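You operate a simulated robot arm through the tools that you are given. There is no shell and no other tool. Be economical: measure what you need, move in short steps, check, and stop when the job is done.

Carry out the task below with a simulated robot arm. There is one attempt and no reset: what you move stays moved.

Task
Set the bike's saddle and resistance as the blue card says.
Fine: draw the seat pin, slide the saddle to its mark, push the pin home; then press RESET once to clear the console display's strokes. Where these are worked on the way, their far stop is far enough and under half their travel is too little: seat pin.

The check looks at the end state, three seconds after you hand in, the way a careful person would. Anything else that was tipped, shoved, dropped, spilled or broken makes it a failure.

Robot
A 6-joint arm with a two-finger parallel gripper, fixed in place. Base frame: the origin is at the foot of the arm, x ahead of it, y to its left, z up. Readings come in mm, rad, newtons and seconds.
With the tool pointing down near the work surface it reaches from about 220 to 660 mm from the base axis. Its first joint turns from -2.897 to 2.897 rad. Payload 4.1 kg.
Tool frame: the origin (TCP) lies between the finger pads and is the grasp point; the fingertips stand 23 mm ahead of it; z points along the fingers, y is the line along which they close. Largest opening 94 mm; finger width 38, thickness 10; the body of the gripper, 54 by 96 mm, starts 39 mm behind the TCP.
Orientation is told as [roll, pitch, yaw] about the base's x, y, z axes, in that order, counted from this pose: with the fingers straight down and closing along the base's y, the tool's x points along the base's -x, its y along +y and its z along -z.

Tools
- The arm moves only by the tool step_arm. Its argument "series" is a list of rows, each an object of numbers (a shift or turn left out is 0, a gripper value left out holds the last): "rx", "ry", "rz": the turn, a rotation vector about the base's x, y, z in units of 4 degrees (1.0 is 4 degrees); "tx", "ty", "tz": the shift along the base's x, y, z in units of 50 mm (1.0 is 50 mm); "fingers": the finger opening in mm, from 0 to 94. In form: [{"rx": .., "ry": .., "rz": .., "tx": .., "ty": .., "tz": .., "fingers": ..}, ...]. A call has 1 to 12 rows; each row shifts and turns the commanded pose from where the row before left it. A call with a number of a shift or a turn outside -1 to 1 is refused whole. Rows are played at 5 a second. More than 50 mm and 0.15 rad between two rows, or a gripper value outside its range, and nothing of the call is played. Where a pose cannot be reached the arm comes as near as it can. A force on the tool above 60 N (or 10 N above the force at the start of the call, whichever is more), or a blocked arm, ends the call early, and 0.2 s more pass. Each finger travels about 45 mm/s and halts on what it meets, pressing with about 25 N; the grip force reading is that of the motor and also rises with nothing between the fingers. The clock runs only during rows and for 0.2 s after the last one: add rows that do not move to give the fingers time. The reply holds the time, the measured pose of the TCP, the force on the tool along the base axes, the opening and the grip force, in the units named above and with some noise, with the torque about the TCP (base axes, N m) and any sound that the robot's microphone picked up.
- Cameras (640 x 400 px; columns grow to the right, rows downward): "scene" is fixed at [219.3, 496.9, 1400.3]; the picture's right is [-0.89, -0.46, 0.00], its down [-0.43, 0.84, -0.32] and it looks along [0.15, -0.29, -0.95] (base axes); focal length 214 px, centre (320, 200). "wrist" rides on the gripper at [86, 16, -74] in the tool frame; the picture's right is [-0.18, 0.98, 0.00], its down [-0.58, -0.11, -0.81] and it looks along [-0.79, -0.15, 0.59] (tool axes); focal length 243 px, centre (320, 200). There is no depth. A picture from a camera that has moved, and an enlarged one, comes with that camera's place and axes in the base frame and with its lens. The place of the scene camera against the robot may be out by one fixed shift of up to 18 mm in any direction.
- snapshot(camera): a new picture of that camera. The clock stands still meanwhile.
- raise_lower(by): slides the trunk up (or, below 0, down) by that many mm; the arm rides with it, the base frame stays. It gives what a move gives, with no picture.
- zoom(camera, box): a new picture of the part [left, top, right, bottom] of that camera's present view, enlarged. The clock stands still meanwhile.
- hand_in(): hands the job in; it is judged then, once.

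Work in short steps. Places have to be worked out from the pictures, the camera data and where the tool is seen: move nearer, look again, correct. Check each grasp and each placing, and mend what went wrong. You have 120 turns and 84 pictures in all, those below and enlarged ones among them. Open the gripper and draw the arm clear of the work before you hand the job in, unless the task says otherwise; then end with one line.

The tools are called after ">>>" as name(argument=value, ...) on one line, values as JSON. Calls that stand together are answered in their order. step_arm: Moves the arm, as the interface text tells. Its arguments: {"type":"object","properties":{"series":{"type":"array","items":{"type":"object","properties":{"rx":{"type":"number"},"ry":{"type":"number"},"rz":{"type":"number"},"tx":{"type":"number"},"ty":{"type":"number"},"tz":{"type":"number"},"fingers":{"type":"number"}}}}},"required":["series"]} The other tools are called the same way: raise_lower (by) slides the trunk up or down; snapshot (camera) takes a picture; zoom (camera, box) takes an enlarged picture of a part of a camera's view; hand_in () hands the job in.

At the start:

```text
clock: 0.0
eef_pos: [345.7, 276.0, 1093.0]
tool_rot: [-0.001, 0.001, -0.002]
wrist_force: [-0.3, 0.1, -0.3]
ft_torque: [0.03, 0.02, 0.01]
grip_width: 93.9
finger_force: 0.1
trunk travel left (down, up): [-500.0, 90.0]
```

scene: 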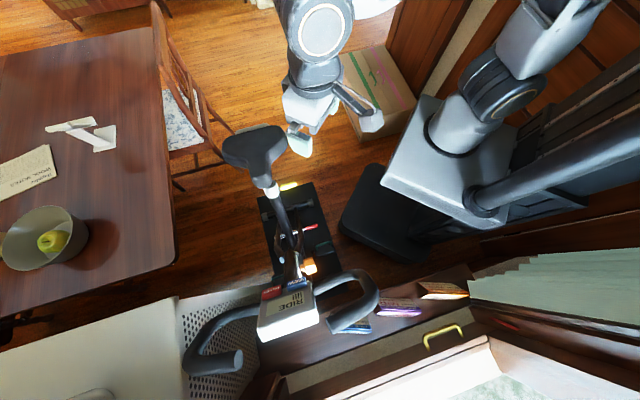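
wrist: 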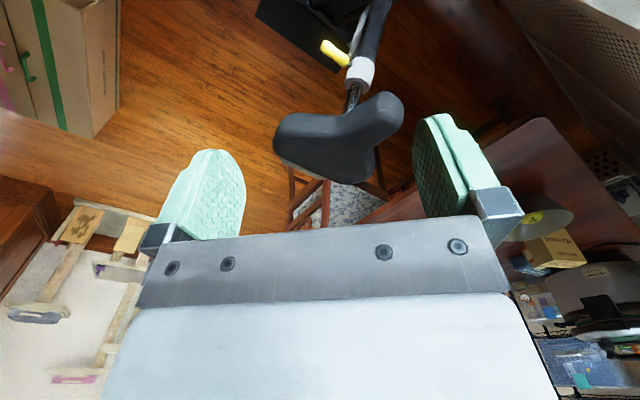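

The scene shows an exercise bike with saddle, a yellow pin, a console and coloured cards near the console. I enlarge to read these.

>>> zoom(camera="scene", box=[240, 240, 400, 340])

>>> zoom(camera="scene", box=[320, 270, 480, 370])

>>> zoom(camera="scene", box=[210, 110, 370, 210])

>>> zoom(camera="wrist", box=[260, 0, 420, 100])

```text
4.00 times, centred on (320, 290) of scene
camera zoom: at [219.3, 496.9, 1400.3], right [-0.89, -0.46, 0.0], down [-0.43, 0.84, -0.32], along [0.15, -0.29, -0.95], focal length 858 px, centre (320, -160)
```

zoom: 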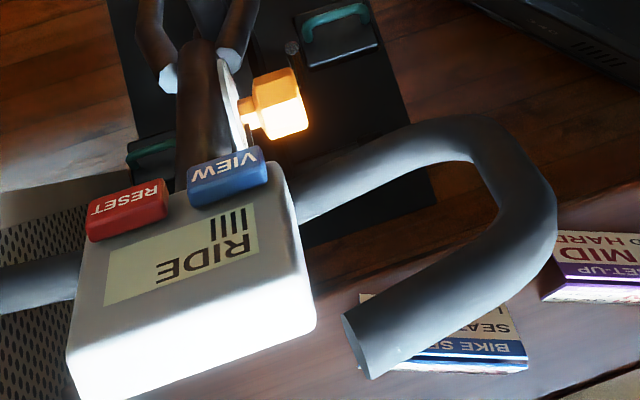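

```text
4.00 times, centred on (400, 320) of scene
camera zoom: at [219.3, 496.9, 1400.3], right [-0.89, -0.46, 0.0], down [-0.43, 0.84, -0.32], along [0.15, -0.29, -0.95], focal length 858 px, centre (0, -280)
```

zoom: 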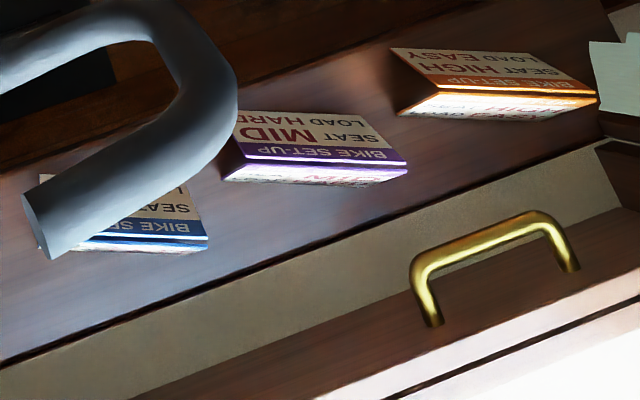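

```text
4.00 times, centred on (290, 160) of scene
camera zoom: at [219.3, 496.9, 1400.3], right [-0.89, -0.46, 0.0], down [-0.43, 0.84, -0.32], along [0.15, -0.29, -0.95], focal length 858 px, centre (440, 360)
```

zoom: 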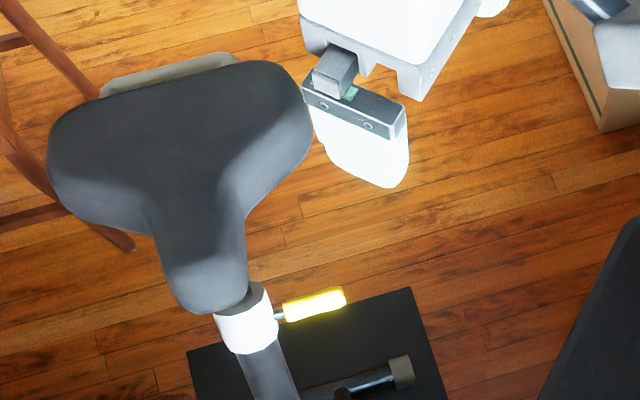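

```text
4.00 times, centred on (340, 50) of wrist
camera zoom: at [257.5, 292.7, 1168.3], right [0.18, 0.98, 0.0], down [0.58, -0.11, 0.81], along [0.79, -0.15, -0.59], focal length 970 px, centre (240, 800)
```

zoom: 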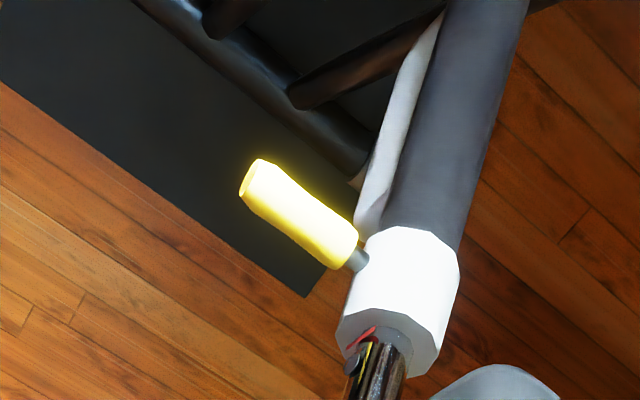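

The blue card is half hidden by the handlebar and reads from the saddle side, so I turn the tool to look along +y, staying high and shifting to -x.

>>> step_arm(series=[{"rz": 1, "tx": -0.2}, {"rz": 1, "tx": -0.2}, {"rz": 1, "tx": -0.2}, {"rz": 1, "tx": -0.2}, {"rz": 1, "tx": -0.2}, {"rz": 1, "tx": -0.2}, {"rz": 1, "tx": -0.2}, {"rz": 1, "tx": -0.2}, {"rz": 1, "tx": -0.2}, {"rz": 1, "tx": -0.2}, {"rz": 1}, {"rz": 1}])

>>> snapshot(camera="wrist")

```text
clock: 2.6
eef_pos: [245.1, 276.9, 1092.7]
tool_rot: [-0.002, -0.001, 0.839]
wrist_force: [-0.1, 0.6, 0.0]
ft_torque: [0.01, -0.01, 0.0]
grip_width: 94.1
finger_force: 0.1
trunk travel left (down, up): [-500.0, 90.0]
```

```text
77 pictures are left
camera wrist: at [174.0, 223.6, 1168.1], right [-0.61, 0.79, 0.0], down [0.47, 0.36, 0.81], along [0.64, 0.49, -0.59], focal length 243 px, centre (320, 200)
```

wrist: 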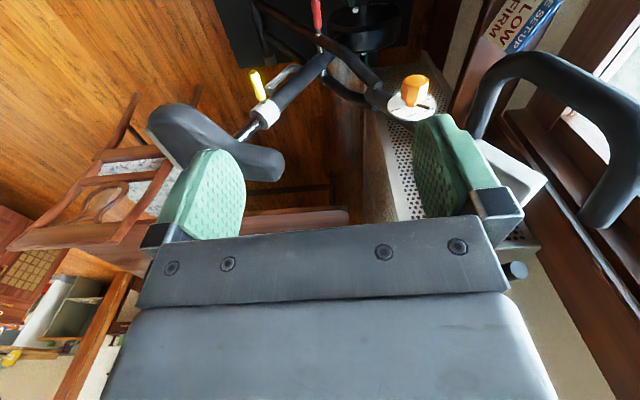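

The blue card is visible in the upper right; I enlarge it, the collar with its marks, and the knob.

>>> zoom(camera="wrist", box=[440, 0, 568, 80])

>>> zoom(camera="wrist", box=[220, 50, 348, 130])

>>> zoom(camera="wrist", box=[348, 60, 476, 140])

```text
5.00 times, centred on (504, 40) of wrist
camera zoom: at [174.0, 223.6, 1168.1], right [-0.61, 0.79, 0.0], down [0.47, 0.36, 0.81], along [0.64, 0.49, -0.59], focal length 1213 px, centre (-600, 1000)
```

zoom: 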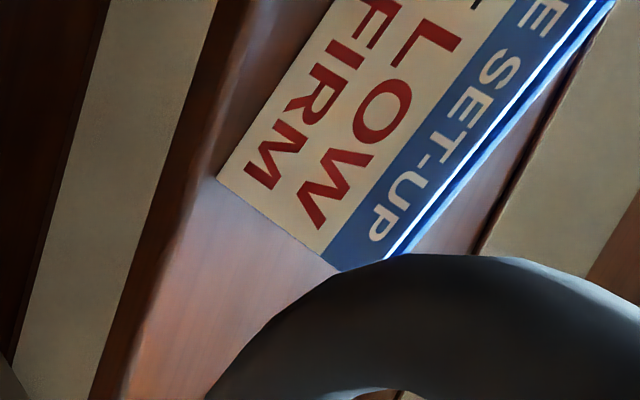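

```text
5.00 times, centred on (284, 90) of wrist
camera zoom: at [174.0, 223.6, 1168.1], right [-0.61, 0.79, 0.0], down [0.47, 0.36, 0.81], along [0.64, 0.49, -0.59], focal length 1213 px, centre (500, 750)
```

zoom: 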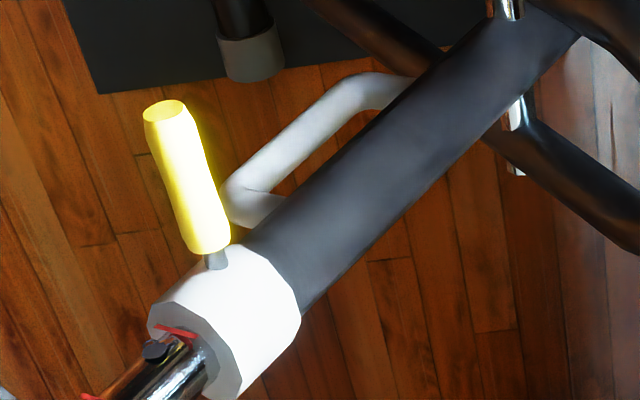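

```text
5.00 times, centred on (412, 100) of wrist
camera zoom: at [174.0, 223.6, 1168.1], right [-0.61, 0.79, 0.0], down [0.47, 0.36, 0.81], along [0.64, 0.49, -0.59], focal length 1213 px, centre (-140, 700)
```

zoom: 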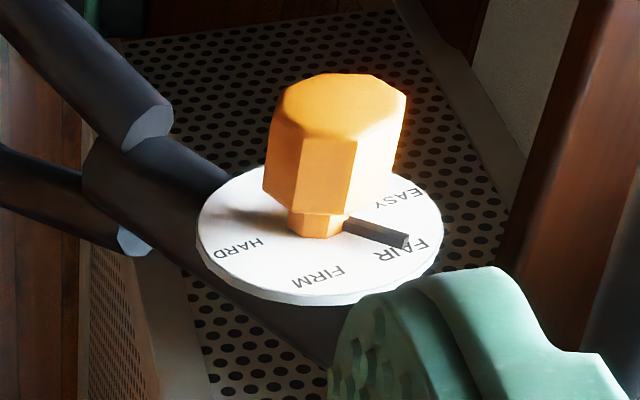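

The card says seat LOW, load FIRM (dial now at FAIR). I enlarge the seat post to find its marks.

>>> zoom(camera="wrist", box=[228, 100, 284, 135])

>>> zoom(camera="wrist", box=[130, 90, 290, 190])

```text
11.43 times, centred on (256, 118) of wrist
camera zoom: at [174.0, 223.6, 1168.1], right [-0.61, 0.79, 0.0], down [0.47, 0.36, 0.81], along [0.64, 0.49, -0.59], focal length 2773 px, centre (1051, 1143)
```

zoom: 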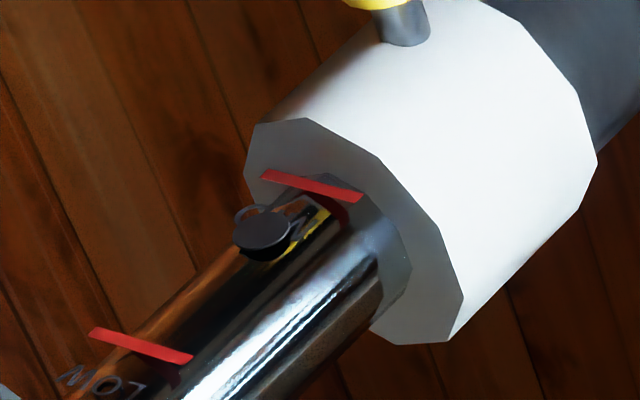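

```text
4.00 times, centred on (210, 140) of wrist
camera zoom: at [174.0, 223.6, 1168.1], right [-0.61, 0.79, 0.0], down [0.47, 0.36, 0.81], along [0.64, 0.49, -0.59], focal length 970 px, centre (760, 440)
```

zoom: 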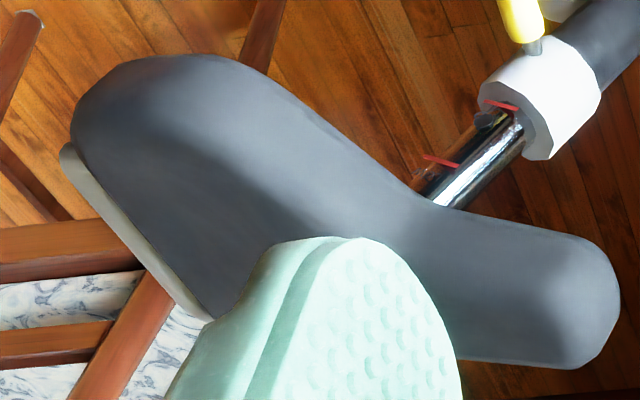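

LOW's red mark is on the post above the collar, so the saddle must go down. I tilt the tool 32° outward and come down on the robot side of the post, to see the pin and marks close.

>>> step_arm(series=[{"rx": 0.72, "ry": -0.7, "tx": 0.34, "ty": -0.19, "tz": -0.48}, {"rx": 0.72, "ry": -0.7, "tx": 0.34, "ty": -0.19, "tz": -0.48}, {"rx": 0.72, "ry": -0.7, "tx": 0.34, "ty": -0.19, "tz": -0.48}, {"rx": 0.72, "ry": -0.7, "tx": 0.34, "ty": -0.19, "tz": -0.48}, {"rx": 0.72, "ry": -0.7, "tx": 0.34, "ty": -0.19, "tz": -0.48}, {"rx": 0.72, "ry": -0.7, "tx": 0.34, "ty": -0.19, "tz": -0.48}, {"rx": 0.72, "ry": -0.7, "tx": 0.34, "ty": -0.19, "tz": -0.48}, {"rx": 0.72, "ry": -0.7, "tx": 0.34, "ty": -0.19, "tz": -0.48}, {}])

>>> snapshot(camera="wrist")

>>> snapshot(camera="scene")

```text
clock: 4.6
eef_pos: [363.3, 212.1, 920.4]
tool_rot: [0.007, -0.516, 0.84]
wrist_force: [-0.1, 0.0, 0.6]
ft_torque: [-0.02, -0.01, 0.02]
grip_width: 94.4
finger_force: 0.1
out of reach, approached as far as the arm can: row 7, 8
trunk travel left (down, up): [-500.0, 90.0]
```

```text
71 pictures are left
camera wrist: at [275.6, 137.9, 943.6], right [-0.63, 0.77, 0.1], down [0.16, 0.0, 0.99], along [0.76, 0.64, -0.12], focal length 243 px, centre (320, 200)
```

wrist: 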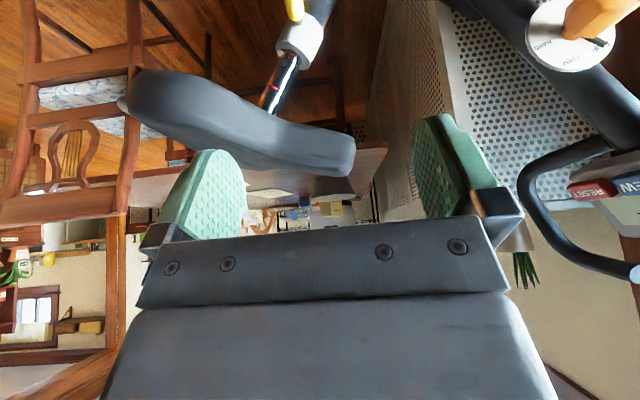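

```text
70 pictures are left
```

scene: 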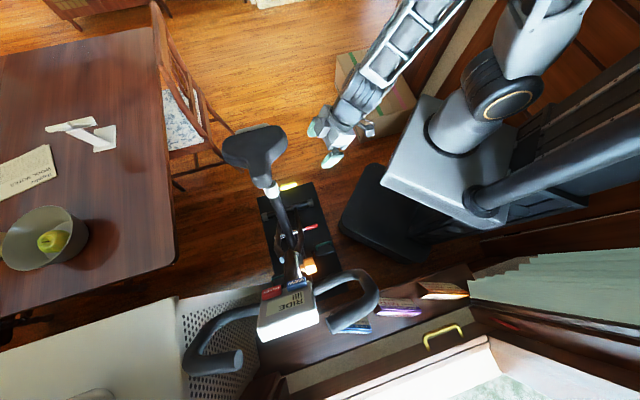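

The arm is at its lower limit here; I need to lower the trunk. First I enlarge the post from this better view.

>>> zoom(camera="wrist", box=[240, 0, 368, 120])

>>> zoom(camera="wrist", box=[500, 0, 640, 80])

>>> raise_lower(by=-130)

```text
3.33 times, centred on (304, 60) of wrist
camera zoom: at [275.6, 137.9, 943.6], right [-0.63, 0.77, 0.1], down [0.16, 0.0, 0.99], along [0.76, 0.64, -0.12], focal length 809 px, centre (373, 667)
```

zoom: 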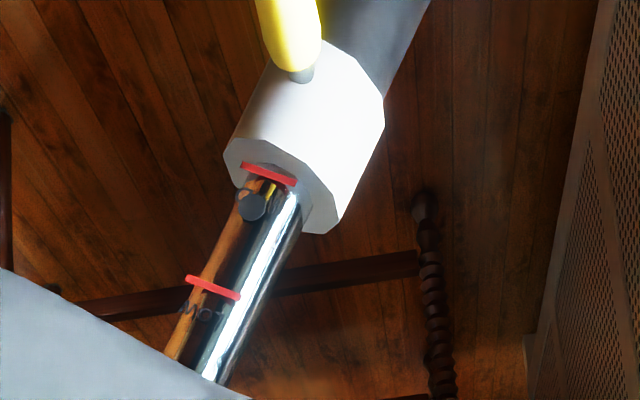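

```text
4.57 times, centred on (570, 40) of wrist
camera zoom: at [275.6, 137.9, 943.6], right [-0.63, 0.77, 0.1], down [0.16, 0.0, 0.99], along [0.76, 0.64, -0.12], focal length 1109 px, centre (-823, 931)
```

zoom: 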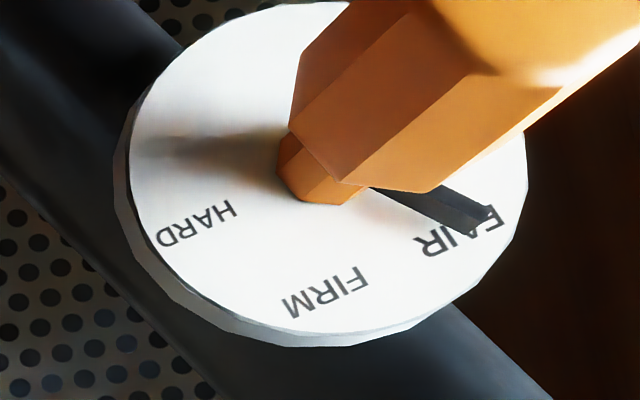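

```text
clock: 6.2
eef_pos: [363.0, 211.7, 790.6]
tool_rot: [0.008, -0.517, 0.842]
wrist_force: [-0.3, 0.0, 0.7]
ft_torque: [-0.02, -0.01, 0.01]
grip_width: 93.9
finger_force: 0.0
trunk travel left (down, up): [-370.0, 220.0]
```

>>> snapshot(camera="wrist")

>>> zoom(camera="wrist", box=[220, 40, 420, 165])

```text
67 pictures are left
camera wrist: at [275.6, 138.2, 813.9], right [-0.63, 0.77, 0.1], down [0.16, 0.0, 0.99], along [0.76, 0.64, -0.12], focal length 243 px, centre (320, 200)
```

wrist: 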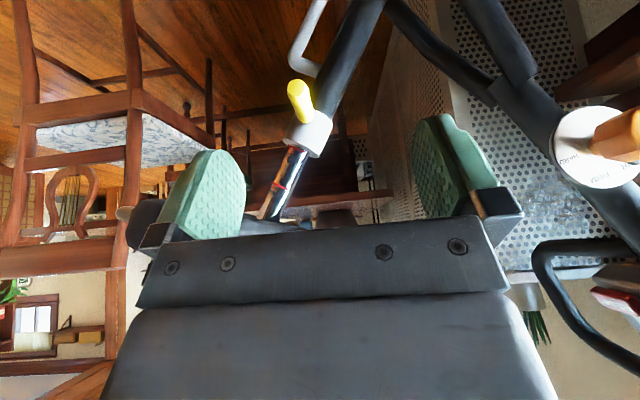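

```text
3.20 times, centred on (320, 102) of wrist
camera zoom: at [275.6, 138.2, 813.9], right [-0.63, 0.77, 0.1], down [0.16, 0.0, 0.99], along [0.76, 0.64, -0.12], focal length 776 px, centre (320, 512)
```

zoom: 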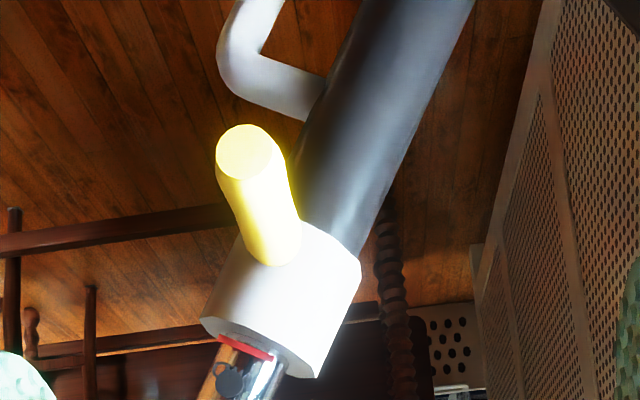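

Triangulation puts the yellow handle's centre near (458, 281, 688), axis along (-0.72,-0.69,0). I raise the arm 100 mm and lower the trunk more so the arm has a comfortable reach, then go to a pre-grasp.

>>> step_arm(series=[{"tz": 0.7, "rz": -1}, {"tz": 0.7}, {"tz": 0.6}])

>>> raise_lower(by=-200)

```text
clock: 7.0
eef_pos: [361.9, 209.6, 891.0]
tool_rot: [0.006, -0.516, 0.772]
wrist_force: [0.4, -0.1, -0.1]
ft_torque: [0.01, 0.01, -0.01]
grip_width: 94.0
finger_force: 0.1
trunk travel left (down, up): [-370.0, 220.0]
```

```text
clock: 9.2
eef_pos: [361.9, 209.2, 691.5]
tool_rot: [0.005, -0.517, 0.77]
wrist_force: [0.6, -0.6, -0.8]
ft_torque: [0.0, 0.01, 0.03]
grip_width: 94.0
finger_force: 0.1
trunk travel left (down, up): [-170.0, 420.0]
```

Now level with the handle; I move onto its axis line, short of it, and look.

>>> step_arm(series=[{"tx": 0.3, "ty": 0.0}, {"tx": 0.3, "ty": 0.1}, {}])

>>> snapshot(camera="wrist")

>>> snapshot(camera="scene")

```text
clock: 9.9
eef_pos: [391.7, 213.7, 691.5]
tool_rot: [0.007, -0.517, 0.771]
wrist_force: [-0.2, 0.3, 0.0]
ft_torque: [-0.01, 0.01, -0.02]
grip_width: 94.1
finger_force: 0.0
trunk travel left (down, up): [-170.0, 420.0]
```

```text
65 pictures are left
camera wrist: at [299.5, 147.1, 713.6], right [-0.57, 0.81, 0.1], down [0.16, -0.01, 0.99], along [0.8, 0.58, -0.12], focal length 243 px, centre (320, 200)
```

wrist: 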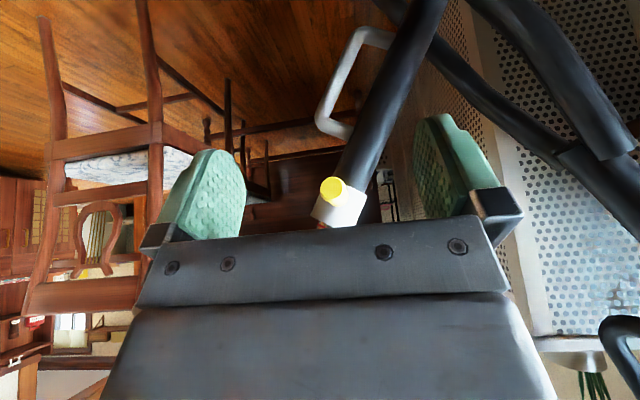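

```text
64 pictures are left
```

scene: 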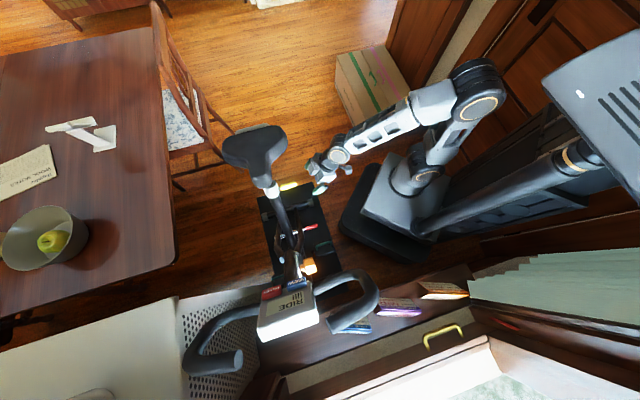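

The handle end is where I computed it. I advance along its axis to straddle it.

>>> step_arm(series=[{"tx": 0.32, "ty": 0.32, "tz": -0.03}, {"tx": 0.32, "ty": 0.32, "tz": -0.03}, {"tx": 0.32, "ty": 0.32, "tz": -0.03}, {"tx": 0.3, "ty": 0.3}, {}])

>>> snapshot(camera="wrist")

```text
clock: 11.2
eef_pos: [453.7, 276.8, 687.1]
tool_rot: [0.007, -0.515, 0.771]
wrist_force: [0.2, -0.6, -0.7]
ft_torque: [0.0, -0.01, 0.01]
grip_width: 94.0
finger_force: 0.1
trunk travel left (down, up): [-170.0, 420.0]
```

```text
63 pictures are left
camera wrist: at [363.0, 209.9, 710.4], right [-0.57, 0.81, 0.1], down [0.16, -0.01, 0.99], along [0.8, 0.58, -0.12], focal length 243 px, centre (320, 200)
```

wrist: 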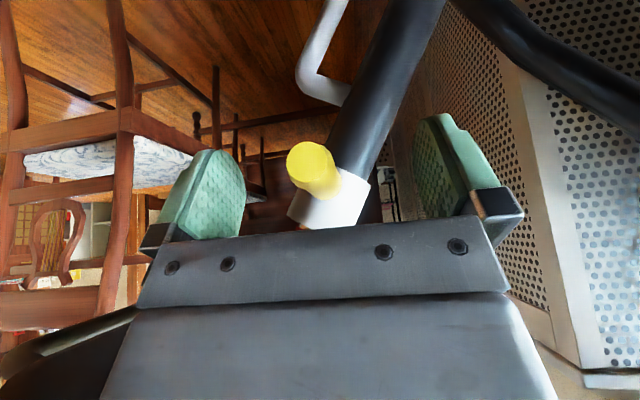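

Handle lies centred between the pads; I close.

>>> step_arm(series=[{"fingers": 30}, {"fingers": 30}, {"fingers": 30}, {"fingers": 30}, {"fingers": 10}, {}, {}, {}, {}])

>>> snapshot(camera="wrist")

```text
clock: 13.2
eef_pos: [454.4, 275.9, 687.1]
tool_rot: [0.006, -0.518, 0.773]
wrist_force: [17.1, -17.8, 1.9]
ft_torque: [-0.43, 0.22, 0.93]
grip_width: 19.8
finger_force: 44.8
trunk travel left (down, up): [-170.0, 420.0]
```

```text
62 pictures are left
camera wrist: at [363.8, 208.7, 710.4], right [-0.57, 0.81, 0.1], down [0.16, -0.01, 0.99], along [0.8, 0.58, -0.12], focal length 243 px, centre (320, 200)
```

wrist: 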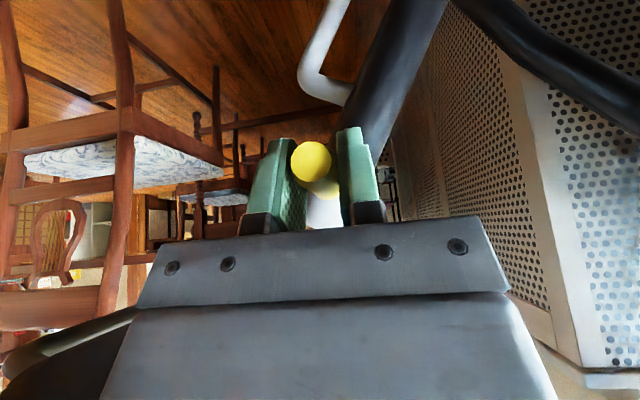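

Gripped at 20 mm, but a 25 N side load shows I'm off-centre; I ease 2 mm toward -f.

>>> step_arm(series=[{"tx": 0.03, "ty": -0.03}, {}])

```text
clock: 13.8
eef_pos: [454.9, 276.2, 688.3]
tool_rot: [0.009, -0.518, 0.771]
wrist_force: [1.3, -2.5, 5.3]
ft_torque: [0.63, -0.3, 0.79]
grip_width: 20.1
finger_force: 44.9
trunk travel left (down, up): [-170.0, 420.0]
```

Load relieved. Now I draw the pin along (-0.72,-0.69) in small steps.

>>> step_arm(series=[{"tx": -0.07, "ty": -0.07}, {"tx": -0.07, "ty": -0.07}, {"tx": -0.07, "ty": -0.07}, {}])

>>> snapshot(camera="wrist")

```text
clock: 14.8
eef_pos: [444.4, 264.1, 686.4]
tool_rot: [0.007, -0.517, 0.774]
wrist_force: [-13.0, 17.3, 10.2]
ft_torque: [0.38, 0.11, 0.88]
grip_width: 20.0
finger_force: 45.5
trunk travel left (down, up): [-170.0, 420.0]
```

```text
61 pictures are left
camera wrist: at [353.6, 198.1, 710.6], right [-0.57, 0.81, 0.1], down [0.16, -0.01, 0.99], along [0.8, 0.58, -0.12], focal length 243 px, centre (320, 200)
```

wrist: 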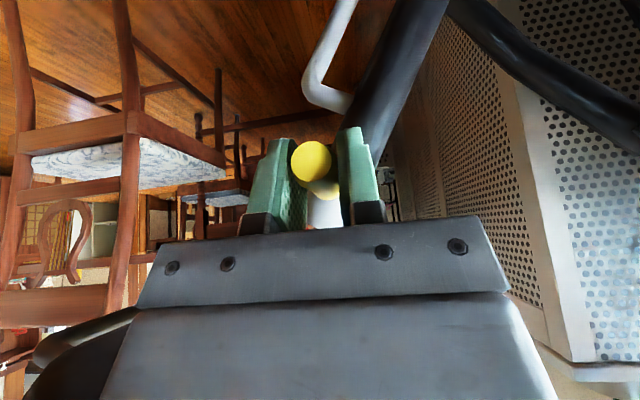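

The pin moves (16 mm); side force says the axis is slightly more along -x. I continue with that correction.

>>> step_arm(series=[{"tx": -0.09, "ty": -0.03}, {"tx": -0.08, "ty": -0.05}, {}])

```text
clock: 15.6
eef_pos: [440.4, 260.8, 687.8]
tool_rot: [0.002, -0.523, 0.77]
wrist_force: [40.8, 16.0, -3.7]
ft_torque: [0.01, -0.04, 1.02]
grip_width: 19.9
finger_force: 45.0
trunk travel left (down, up): [-170.0, 420.0]
```

A 44 N resistance after about 21 mm: probably the far stop. I look from the scene camera.

>>> zoom(camera="scene", box=[250, 160, 330, 210])

>>> zoom(camera="wrist", box=[270, 120, 398, 240])

```text
8.00 times, centred on (290, 185) of scene
camera zoom: at [219.3, 496.9, 1400.3], right [-0.89, -0.46, 0.0], down [-0.43, 0.84, -0.32], along [0.15, -0.29, -0.95], focal length 1716 px, centre (560, 320)
```

zoom: 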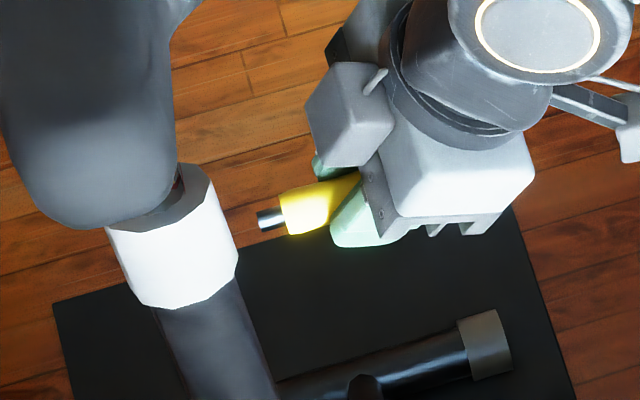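

```text
3.33 times, centred on (334, 180) of wrist
camera zoom: at [349.5, 195.0, 710.0], right [-0.57, 0.82, 0.1], down [0.15, -0.01, 0.99], along [0.81, 0.58, -0.12], focal length 809 px, centre (273, 267)
```

zoom: 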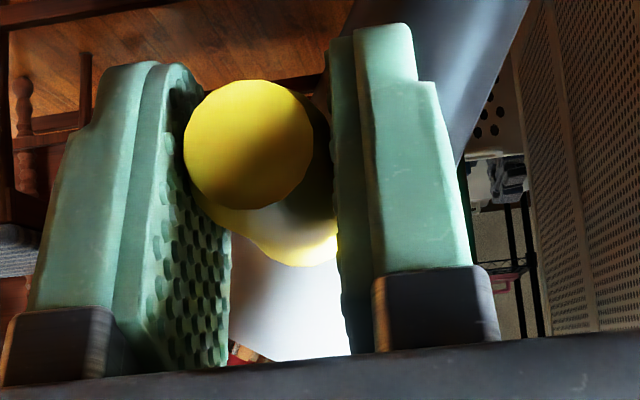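

The pin is visibly clear of the collar, at its stop. I relax the pull slightly, then open and check that it stays.

>>> step_arm(series=[{"tx": 0.02, "ty": 0.0}, {"fingers": 40}, {"fingers": 70}, {"fingers": 70}, {}])

>>> snapshot(camera="wrist")

>>> zoom(camera="scene", box=[250, 160, 330, 210])

```text
clock: 16.8
eef_pos: [437.3, 260.6, 687.2]
tool_rot: [0.008, -0.516, 0.772]
wrist_force: [-0.7, 0.2, 0.8]
ft_torque: [-0.04, 0.01, 0.01]
grip_width: 69.8
finger_force: 0.0
trunk travel left (down, up): [-170.0, 420.0]
```

```text
58 pictures are left
camera wrist: at [346.5, 194.4, 710.3], right [-0.57, 0.81, 0.1], down [0.16, -0.01, 0.99], along [0.8, 0.58, -0.12], focal length 243 px, centre (320, 200)
```

wrist: 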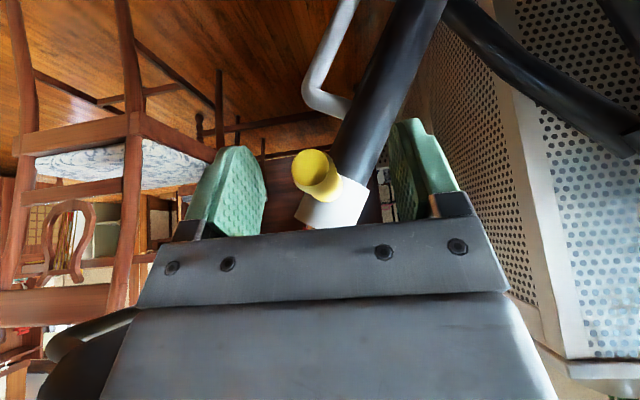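

```text
8.00 times, centred on (290, 185) of scene
camera zoom: at [219.3, 496.9, 1400.3], right [-0.89, -0.46, 0.0], down [-0.43, 0.84, -0.32], along [0.15, -0.29, -0.95], focal length 1716 px, centre (560, 320)
```

zoom: 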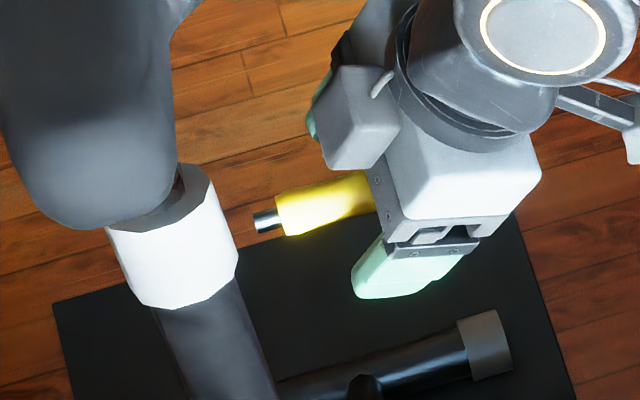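

The pin stays drawn. I retreat along its axis and raise the trunk to work on the saddle.

>>> step_arm(series=[{"tx": -0.4, "ty": -0.38, "fingers": 94}, {"tx": -0.4, "ty": -0.38}, {"tx": -0.4, "ty": -0.38}, {"tx": -0.4, "ty": -0.38}, {}])

>>> raise_lower(by=270)

>>> step_arm(series=[{"rx": -0.7, "ry": 0.72, "tz": 0.2}, {"rx": -0.7, "ry": 0.72}, {"rx": -0.7, "ry": 0.72}, {"rx": -0.7, "ry": 0.72}, {"rx": -0.7, "ry": 0.72}, {"rx": -0.7, "ry": 0.72}, {"rx": -0.7, "ry": 0.72}, {"rx": -0.3, "ry": 0.3}, {}])

>>> snapshot(camera="wrist")

```text
clock: 17.9
eef_pos: [356.4, 182.6, 687.4]
tool_rot: [0.007, -0.517, 0.771]
wrist_force: [-0.3, -0.2, 0.0]
ft_torque: [-0.02, -0.04, 0.03]
grip_width: 94.0
finger_force: 0.1
trunk travel left (down, up): [-170.0, 420.0]
```

```text
clock: 20.7
eef_pos: [355.7, 182.9, 958.5]
tool_rot: [0.006, -0.517, 0.773]
wrist_force: [-0.4, 0.0, -0.3]
ft_torque: [-0.02, 0.02, 0.02]
grip_width: 94.0
finger_force: 0.0
trunk travel left (down, up): [-440.0, 150.0]
```

```text
clock: 22.7
eef_pos: [356.9, 183.2, 968.9]
tool_rot: [0.006, 0.004, 0.771]
wrist_force: [-0.7, -0.5, 0.6]
ft_torque: [0.0, 0.03, -0.02]
grip_width: 94.1
finger_force: 0.0
trunk travel left (down, up): [-440.0, 150.0]
```

```text
56 pictures are left
camera wrist: at [283.5, 134.3, 1044.1], right [-0.55, 0.83, 0.01], down [0.5, 0.33, 0.8], along [0.67, 0.45, -0.6], focal length 243 px, centre (320, 200)
```

wrist: 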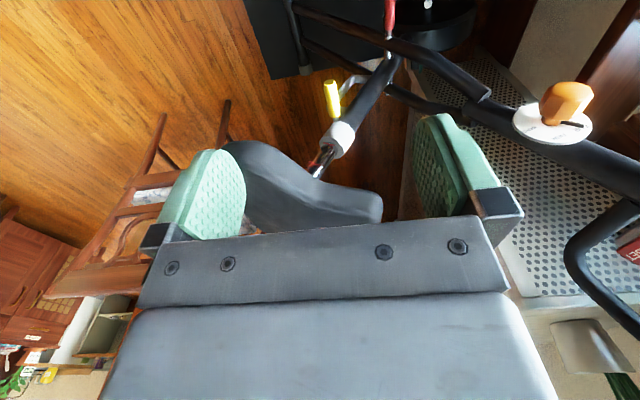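

Nose tip is about (478,366,835). I'll grip the saddle nose from above across its width, so I turn the tool −90° in yaw.

>>> step_arm(series=[{"rz": -1, "tz": 0.2}, {"rz": -1, "tz": 0.2}, {"rz": -1, "tz": 0.2}, {"rz": -1}, {"rz": -1}, {"rz": -1}, {"rz": -1}, {"rz": -1}, {"rz": -1}, {"rz": -1}, {"rz": -1}, {"rz": -1}])

>>> step_arm(series=[{"rz": -1, "tx": 0.2, "ty": 0.2}, {"rz": -1, "tx": 0.2, "ty": 0.2}, {"rz": -1, "tx": 0.2, "ty": 0.2}, {"rz": -1, "tx": 0.2, "ty": 0.2}, {"rz": -1, "tx": 0.2, "ty": 0.2}, {"rz": -1, "tx": 0.2, "ty": 0.3}, {"rz": -1, "tx": 0.2, "ty": 0.3}, {"rz": -1, "tx": 0.2, "ty": 0.3}, {"rz": -1, "tx": 0.2, "ty": 0.3}, {"rz": -1, "tx": 0.2, "ty": 0.3}, {"rz": -0.6, "tx": 0.2, "ty": 0.3}, {}])

>>> snapshot(camera="wrist")

>>> snapshot(camera="scene")

```text
clock: 25.3
eef_pos: [356.8, 184.7, 998.4]
tool_rot: [0.007, 0.004, -0.067]
wrist_force: [0.4, -0.1, 0.2]
ft_torque: [0.0, 0.02, 0.0]
grip_width: 93.9
finger_force: 0.0
trunk travel left (down, up): [-440.0, 150.0]
```

```text
clock: 27.9
eef_pos: [468.0, 324.8, 999.3]
tool_rot: [0.008, 0.003, -0.806]
wrist_force: [0.2, 1.1, 0.2]
ft_torque: [-0.02, 0.02, -0.01]
grip_width: 94.0
finger_force: 0.1
trunk travel left (down, up): [-440.0, 150.0]
```

```text
55 pictures are left
camera wrist: at [418.2, 397.1, 1073.8], right [0.84, 0.55, 0.01], down [0.32, -0.5, 0.8], along [0.44, -0.67, -0.6], focal length 243 px, centre (320, 200)
```

wrist: 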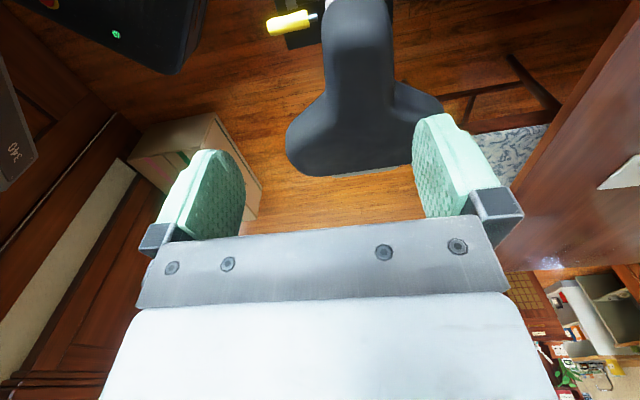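

```text
54 pictures are left
```

scene: 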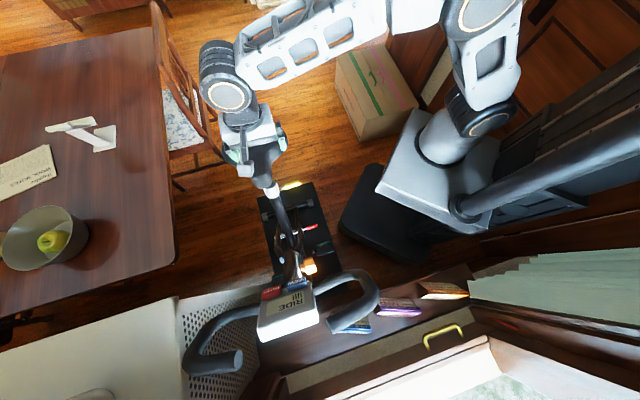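

Nose centreline computed near (497,342). I move over it and descend to z 880.

>>> step_arm(series=[{"tx": 0.29, "ty": 0.17}, {"tx": 0.29, "ty": 0.17, "tz": -0.4}, {"tz": -0.5}, {"tz": -0.5}, {"tz": -0.5}, {"tz": -0.4}, {}])

>>> snapshot(camera="wrist")

```text
clock: 29.5
eef_pos: [499.2, 338.2, 882.5]
tool_rot: [0.006, 0.005, -0.806]
wrist_force: [-3.7, 0.4, 7.5]
ft_torque: [-0.25, 0.25, -0.22]
grip_width: 93.8
finger_force: 0.0
trunk travel left (down, up): [-440.0, 150.0]
```

```text
53 pictures are left
camera wrist: at [450.0, 412.2, 959.3], right [0.84, 0.55, 0.01], down [0.32, -0.5, 0.8], along [0.44, -0.67, -0.59], focal length 243 px, centre (320, 200)
```

wrist: 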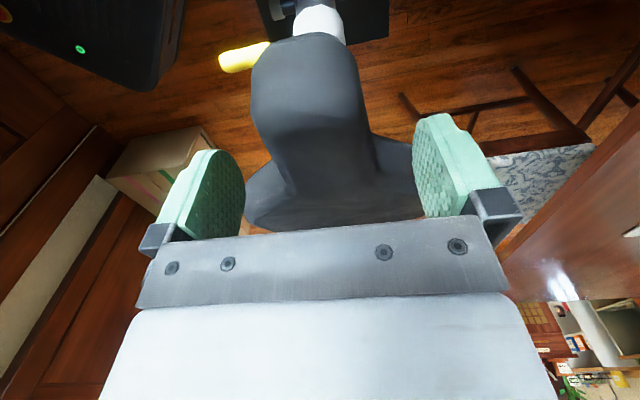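

A 7 N upward force: a fingertip probably touches the saddle's flaring wing. I lift, shift 20 mm toward the nose tip and 5 mm sideways, then look.

>>> step_arm(series=[{"tz": 0.3}, {"tx": -0.18, "ty": 0.11}, {"tx": -0.18, "ty": 0.15}, {}])

>>> snapshot(camera="wrist")

>>> zoom(camera="scene", box=[200, 100, 328, 200])

```text
clock: 30.5
eef_pos: [478.2, 353.6, 898.4]
tool_rot: [0.008, 0.004, -0.806]
wrist_force: [0.1, 0.4, -0.2]
ft_torque: [0.0, -0.01, -0.03]
grip_width: 93.8
finger_force: 0.1
trunk travel left (down, up): [-440.0, 150.0]
```

```text
52 pictures are left
camera wrist: at [429.4, 426.4, 974.2], right [0.84, 0.55, 0.01], down [0.32, -0.5, 0.8], along [0.44, -0.67, -0.6], focal length 243 px, centre (320, 200)
```

wrist: 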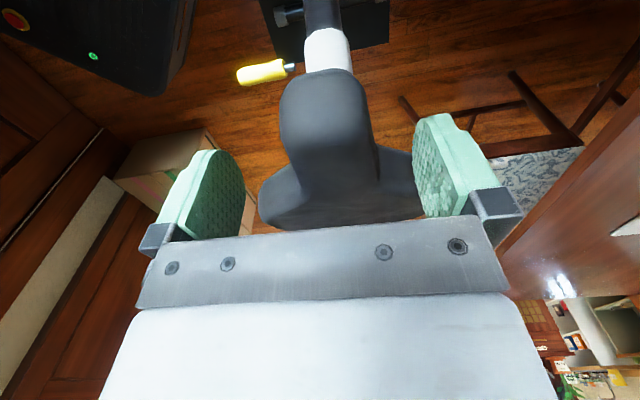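

```text
4.00 times, centred on (264, 150) of scene
camera zoom: at [219.3, 496.9, 1400.3], right [-0.89, -0.46, 0.0], down [-0.43, 0.84, -0.32], along [0.15, -0.29, -0.95], focal length 858 px, centre (544, 400)
```

zoom: 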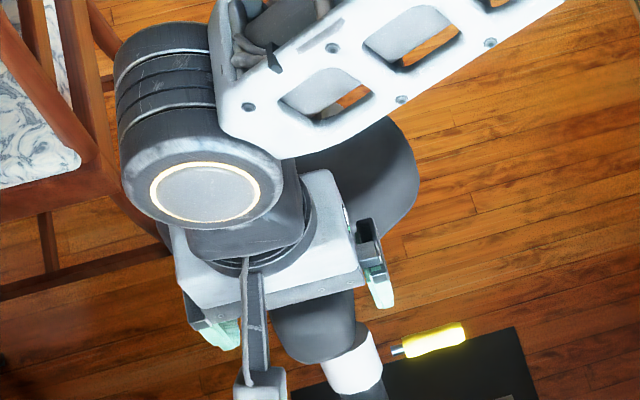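

Nose tip resolved at about (469,372,834). I centre laterally and descend to z 850.

>>> step_arm(series=[{"tx": 0.17, "ty": -0.03}, {"tz": -0.3}, {"tz": -0.3}, {"tz": -0.3}, {}])

>>> snapshot(camera="wrist")

```text
clock: 31.7
eef_pos: [484.4, 353.3, 853.5]
tool_rot: [0.006, 0.003, -0.805]
wrist_force: [-0.3, -0.4, -0.8]
ft_torque: [0.0, -0.01, 0.01]
grip_width: 93.8
finger_force: 0.0
trunk travel left (down, up): [-440.0, 150.0]
```

```text
50 pictures are left
camera wrist: at [437.4, 425.9, 928.5], right [0.84, 0.55, 0.01], down [0.32, -0.5, 0.8], along [0.44, -0.67, -0.6], focal length 243 px, centre (320, 200)
```

wrist: 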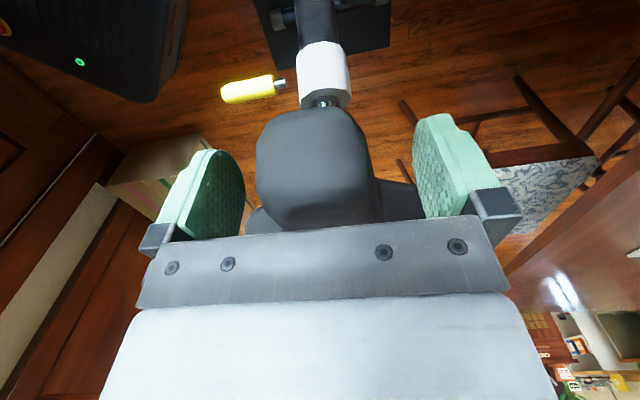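

The nose sits well between the fingers. I descend 17 mm more and close.

>>> step_arm(series=[{"tz": -0.2}, {"tz": -0.15}, {}, {"fingers": 70}, {"fingers": 40}, {"fingers": 40}, {}, {}])

>>> snapshot(camera="wrist")

```text
clock: 33.5
eef_pos: [484.0, 353.0, 835.9]
tool_rot: [0.007, 0.003, -0.807]
wrist_force: [-32.5, 11.3, 15.8]
ft_torque: [-0.36, 1.05, -0.82]
grip_width: 93.1
finger_force: 44.9
trunk travel left (down, up): [-440.0, 150.0]
```

```text
49 pictures are left
camera wrist: at [434.6, 425.1, 912.8], right [0.84, 0.55, 0.01], down [0.32, -0.5, 0.8], along [0.44, -0.67, -0.59], focal length 243 px, centre (320, 200)
```

wrist: 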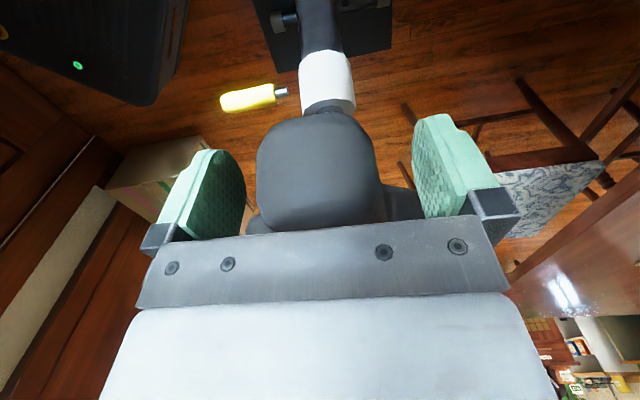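

Closing is blocked at 93 mm: the saddle behaves wider than it looks, so gripping the nose is no good. I'll open, rise, and instead press it down from above with closed fingers, with the tool yawed so the camera sees the post.

>>> step_arm(series=[{"fingers": 94}, {}, {"tz": 0.5}, {"tz": 0.6}, {"tz": 0.6}])

>>> step_arm(series=[{"rz": 1}, {"rz": 1}, {"rz": 1}, {"rz": 1}, {"rz": 1}, {"rz": 1}, {"rz": 1}, {"rz": 1}, {"rz": 1}, {"rz": 1}, {"rz": 1}, {"rz": 1, "fingers": 0}])

>>> step_arm(series=[{"rz": 1}, {"rz": 1}, {"rz": 1}, {"rz": 1}, {"rz": 1}, {"rz": 1}, {"rz": 1, "tx": 0.1, "ty": -0.1}, {"rz": 1, "tx": 0.1, "ty": -0.1}, {"rz": 1, "tx": 0.2, "ty": -0.1}, {"rz": 1, "tx": 0.1, "ty": -0.1}, {"rz": 0.6}])

>>> snapshot(camera="wrist")

```text
clock: 34.7
eef_pos: [485.1, 352.8, 922.2]
tool_rot: [0.008, 0.002, -0.804]
wrist_force: [-0.5, 0.1, 0.4]
ft_torque: [0.0, 0.0, -0.02]
grip_width: 93.9
finger_force: 0.1
trunk travel left (down, up): [-440.0, 150.0]
```

```text
clock: 37.3
eef_pos: [486.3, 351.4, 920.1]
tool_rot: [0.008, 0.003, 0.034]
wrist_force: [0.0, -0.3, 0.2]
ft_torque: [-0.01, -0.01, 0.02]
grip_width: 59.0
finger_force: 0.1
trunk travel left (down, up): [-440.0, 150.0]
```

```text
clock: 39.7
eef_pos: [512.3, 331.6, 921.7]
tool_rot: [0.007, 0.003, 0.772]
wrist_force: [-0.8, 0.7, 0.3]
ft_torque: [-0.03, 0.0, -0.02]
grip_width: 0.0
finger_force: 24.9
trunk travel left (down, up): [-440.0, 150.0]
```

```text
48 pictures are left
camera wrist: at [439.3, 282.9, 996.9], right [-0.55, 0.83, 0.01], down [0.5, 0.33, 0.8], along [0.67, 0.45, -0.6], focal length 243 px, centre (320, 200)
```

wrist: 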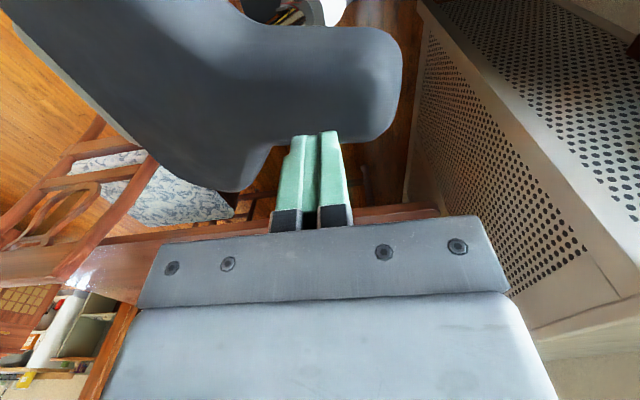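

I descend gently until the closed fingertips touch the saddle top.

>>> step_arm(series=[{"tz": -0.3}, {"tz": -0.3}, {"tz": -0.2}, {"tz": -0.1}, {}])

```text
clock: 40.9
eef_pos: [510.9, 332.2, 875.6]
tool_rot: [0.007, 0.004, 0.772]
wrist_force: [-3.1, 3.5, 6.7]
ft_torque: [0.04, 0.09, -0.03]
grip_width: 0.3
finger_force: 25.2
trunk travel left (down, up): [-440.0, 150.0]
```

Contact at tip height about 853. I push along the post axis by about 15 mm and look.

>>> step_arm(series=[{"tx": -0.04, "ty": 0.04, "tz": -0.083}, {"tx": -0.04, "ty": 0.04, "tz": -0.083}, {"tx": -0.04, "ty": 0.04, "tz": -0.083}, {}])

>>> snapshot(camera="wrist")

```text
clock: 41.9
eef_pos: [505.0, 337.6, 863.6]
tool_rot: [0.005, 0.003, 0.771]
wrist_force: [4.9, -2.3, 3.5]
ft_torque: [-0.05, -0.08, -0.04]
grip_width: 0.1
finger_force: 24.9
trunk travel left (down, up): [-440.0, 150.0]
```

```text
47 pictures are left
camera wrist: at [432.3, 288.5, 938.7], right [-0.55, 0.83, 0.01], down [0.5, 0.33, 0.8], along [0.67, 0.45, -0.6], focal length 243 px, centre (320, 200)
```

wrist: 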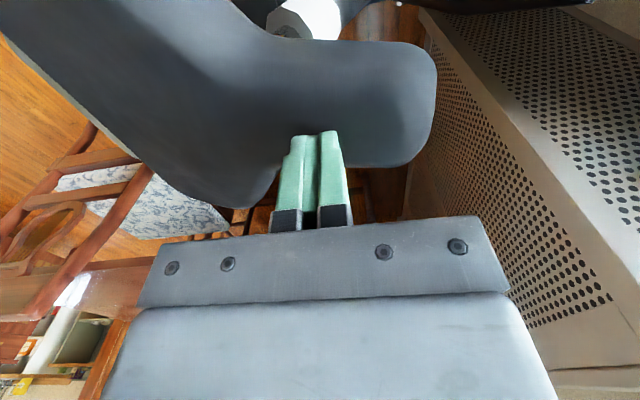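

The saddle slides with little force. I push about 20 mm further, then back off to inspect the marks.

>>> step_arm(series=[{"tx": -0.04, "ty": 0.04, "tz": -0.083}, {"tx": -0.04, "ty": 0.04, "tz": -0.083}, {"tx": -0.04, "ty": 0.04, "tz": -0.083}, {"tx": -0.04, "ty": 0.04, "tz": -0.083}, {}])

>>> zoom(camera="wrist", box=[220, 0, 380, 100])

```text
clock: 43.1
eef_pos: [498.7, 344.0, 848.9]
tool_rot: [0.006, -0.002, 0.771]
wrist_force: [10.8, -11.8, 21.1]
ft_torque: [-0.27, 0.08, 0.1]
grip_width: 0.0
finger_force: 25.2
trunk travel left (down, up): [-440.0, 150.0]
```

```text
4.00 times, centred on (300, 50) of wrist
camera zoom: at [425.2, 295.6, 923.7], right [-0.55, 0.83, 0.01], down [0.49, 0.32, 0.81], along [0.67, 0.45, -0.59], focal length 970 px, centre (400, 800)
```

zoom: 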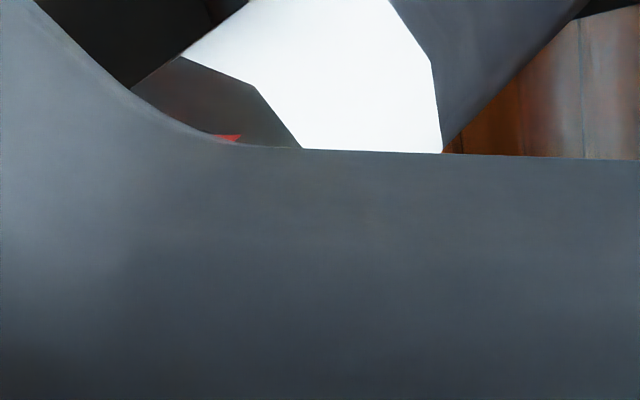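

Resistance rose to about 26 N after 32 mm — maybe the stop. I lift off and back away to view the marks.

>>> step_arm(series=[{"tx": 0.1, "ty": -0.1, "tz": 0.5}, {"tz": 0.5}, {"tx": -0.7, "ty": -0.7, "tz": 0.3}, {"tx": -0.7, "ty": -0.7, "tz": 0}, {"tx": -0.7, "ty": -0.7, "tz": 0}, {"tx": -0.7, "ty": -0.7, "tz": -0.3}, {"tx": -0.2, "ty": -0.3, "tz": -0.3}, {}])

>>> snapshot(camera="wrist")

```text
refused: row 3 steps farther than a row can; nothing moved
```

```text
45 pictures are left
camera wrist: at [425.2, 295.6, 923.7], right [-0.55, 0.83, 0.01], down [0.49, 0.32, 0.81], along [0.67, 0.45, -0.59], focal length 243 px, centre (320, 200)
```

wrist: 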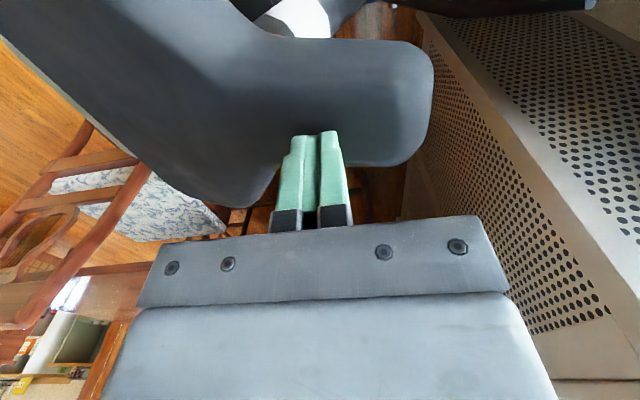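

The step was too long; I repeat it with shorter rows.

>>> step_arm(series=[{"tx": 0.1, "ty": -0.1, "tz": 0.5}, {"tz": 0.6}, {"tx": -0.6, "ty": -0.6}, {"tx": -0.6, "ty": -0.6}, {"tx": -0.6, "ty": -0.6}, {"tx": -0.6, "ty": -0.6}, {"tx": -0.5, "ty": -0.6}, {}])

>>> snapshot(camera="wrist")

>>> zoom(camera="wrist", box=[280, 70, 376, 130])

```text
clock: 44.9
eef_pos: [357.6, 188.8, 900.6]
tool_rot: [0.008, 0.004, 0.773]
wrist_force: [0.2, 0.2, 0.4]
ft_torque: [0.04, 0.01, -0.02]
grip_width: 0.0
finger_force: 25.2
trunk travel left (down, up): [-440.0, 150.0]
```

```text
44 pictures are left
camera wrist: at [284.5, 140.0, 975.9], right [-0.55, 0.83, 0.01], down [0.5, 0.33, 0.8], along [0.67, 0.45, -0.59], focal length 243 px, centre (320, 200)
```

wrist: 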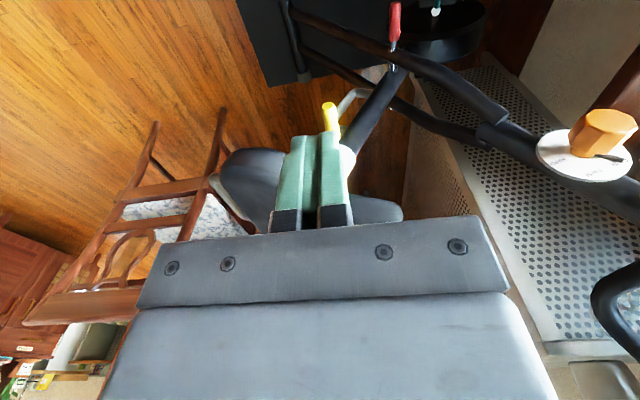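

```text
6.67 times, centred on (328, 100) of wrist
camera zoom: at [284.5, 140.0, 975.9], right [-0.55, 0.83, 0.01], down [0.5, 0.33, 0.8], along [0.67, 0.45, -0.59], focal length 1618 px, centre (267, 867)
```

zoom: 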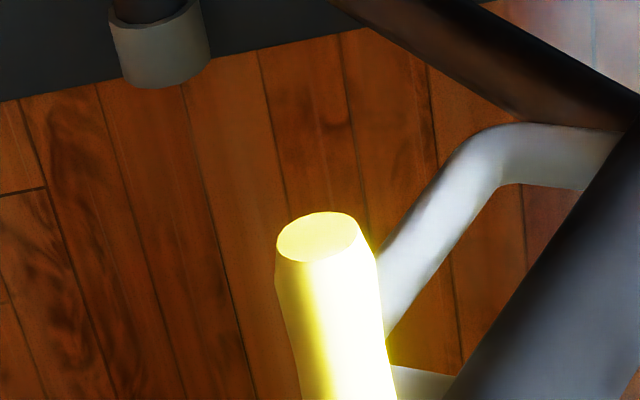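

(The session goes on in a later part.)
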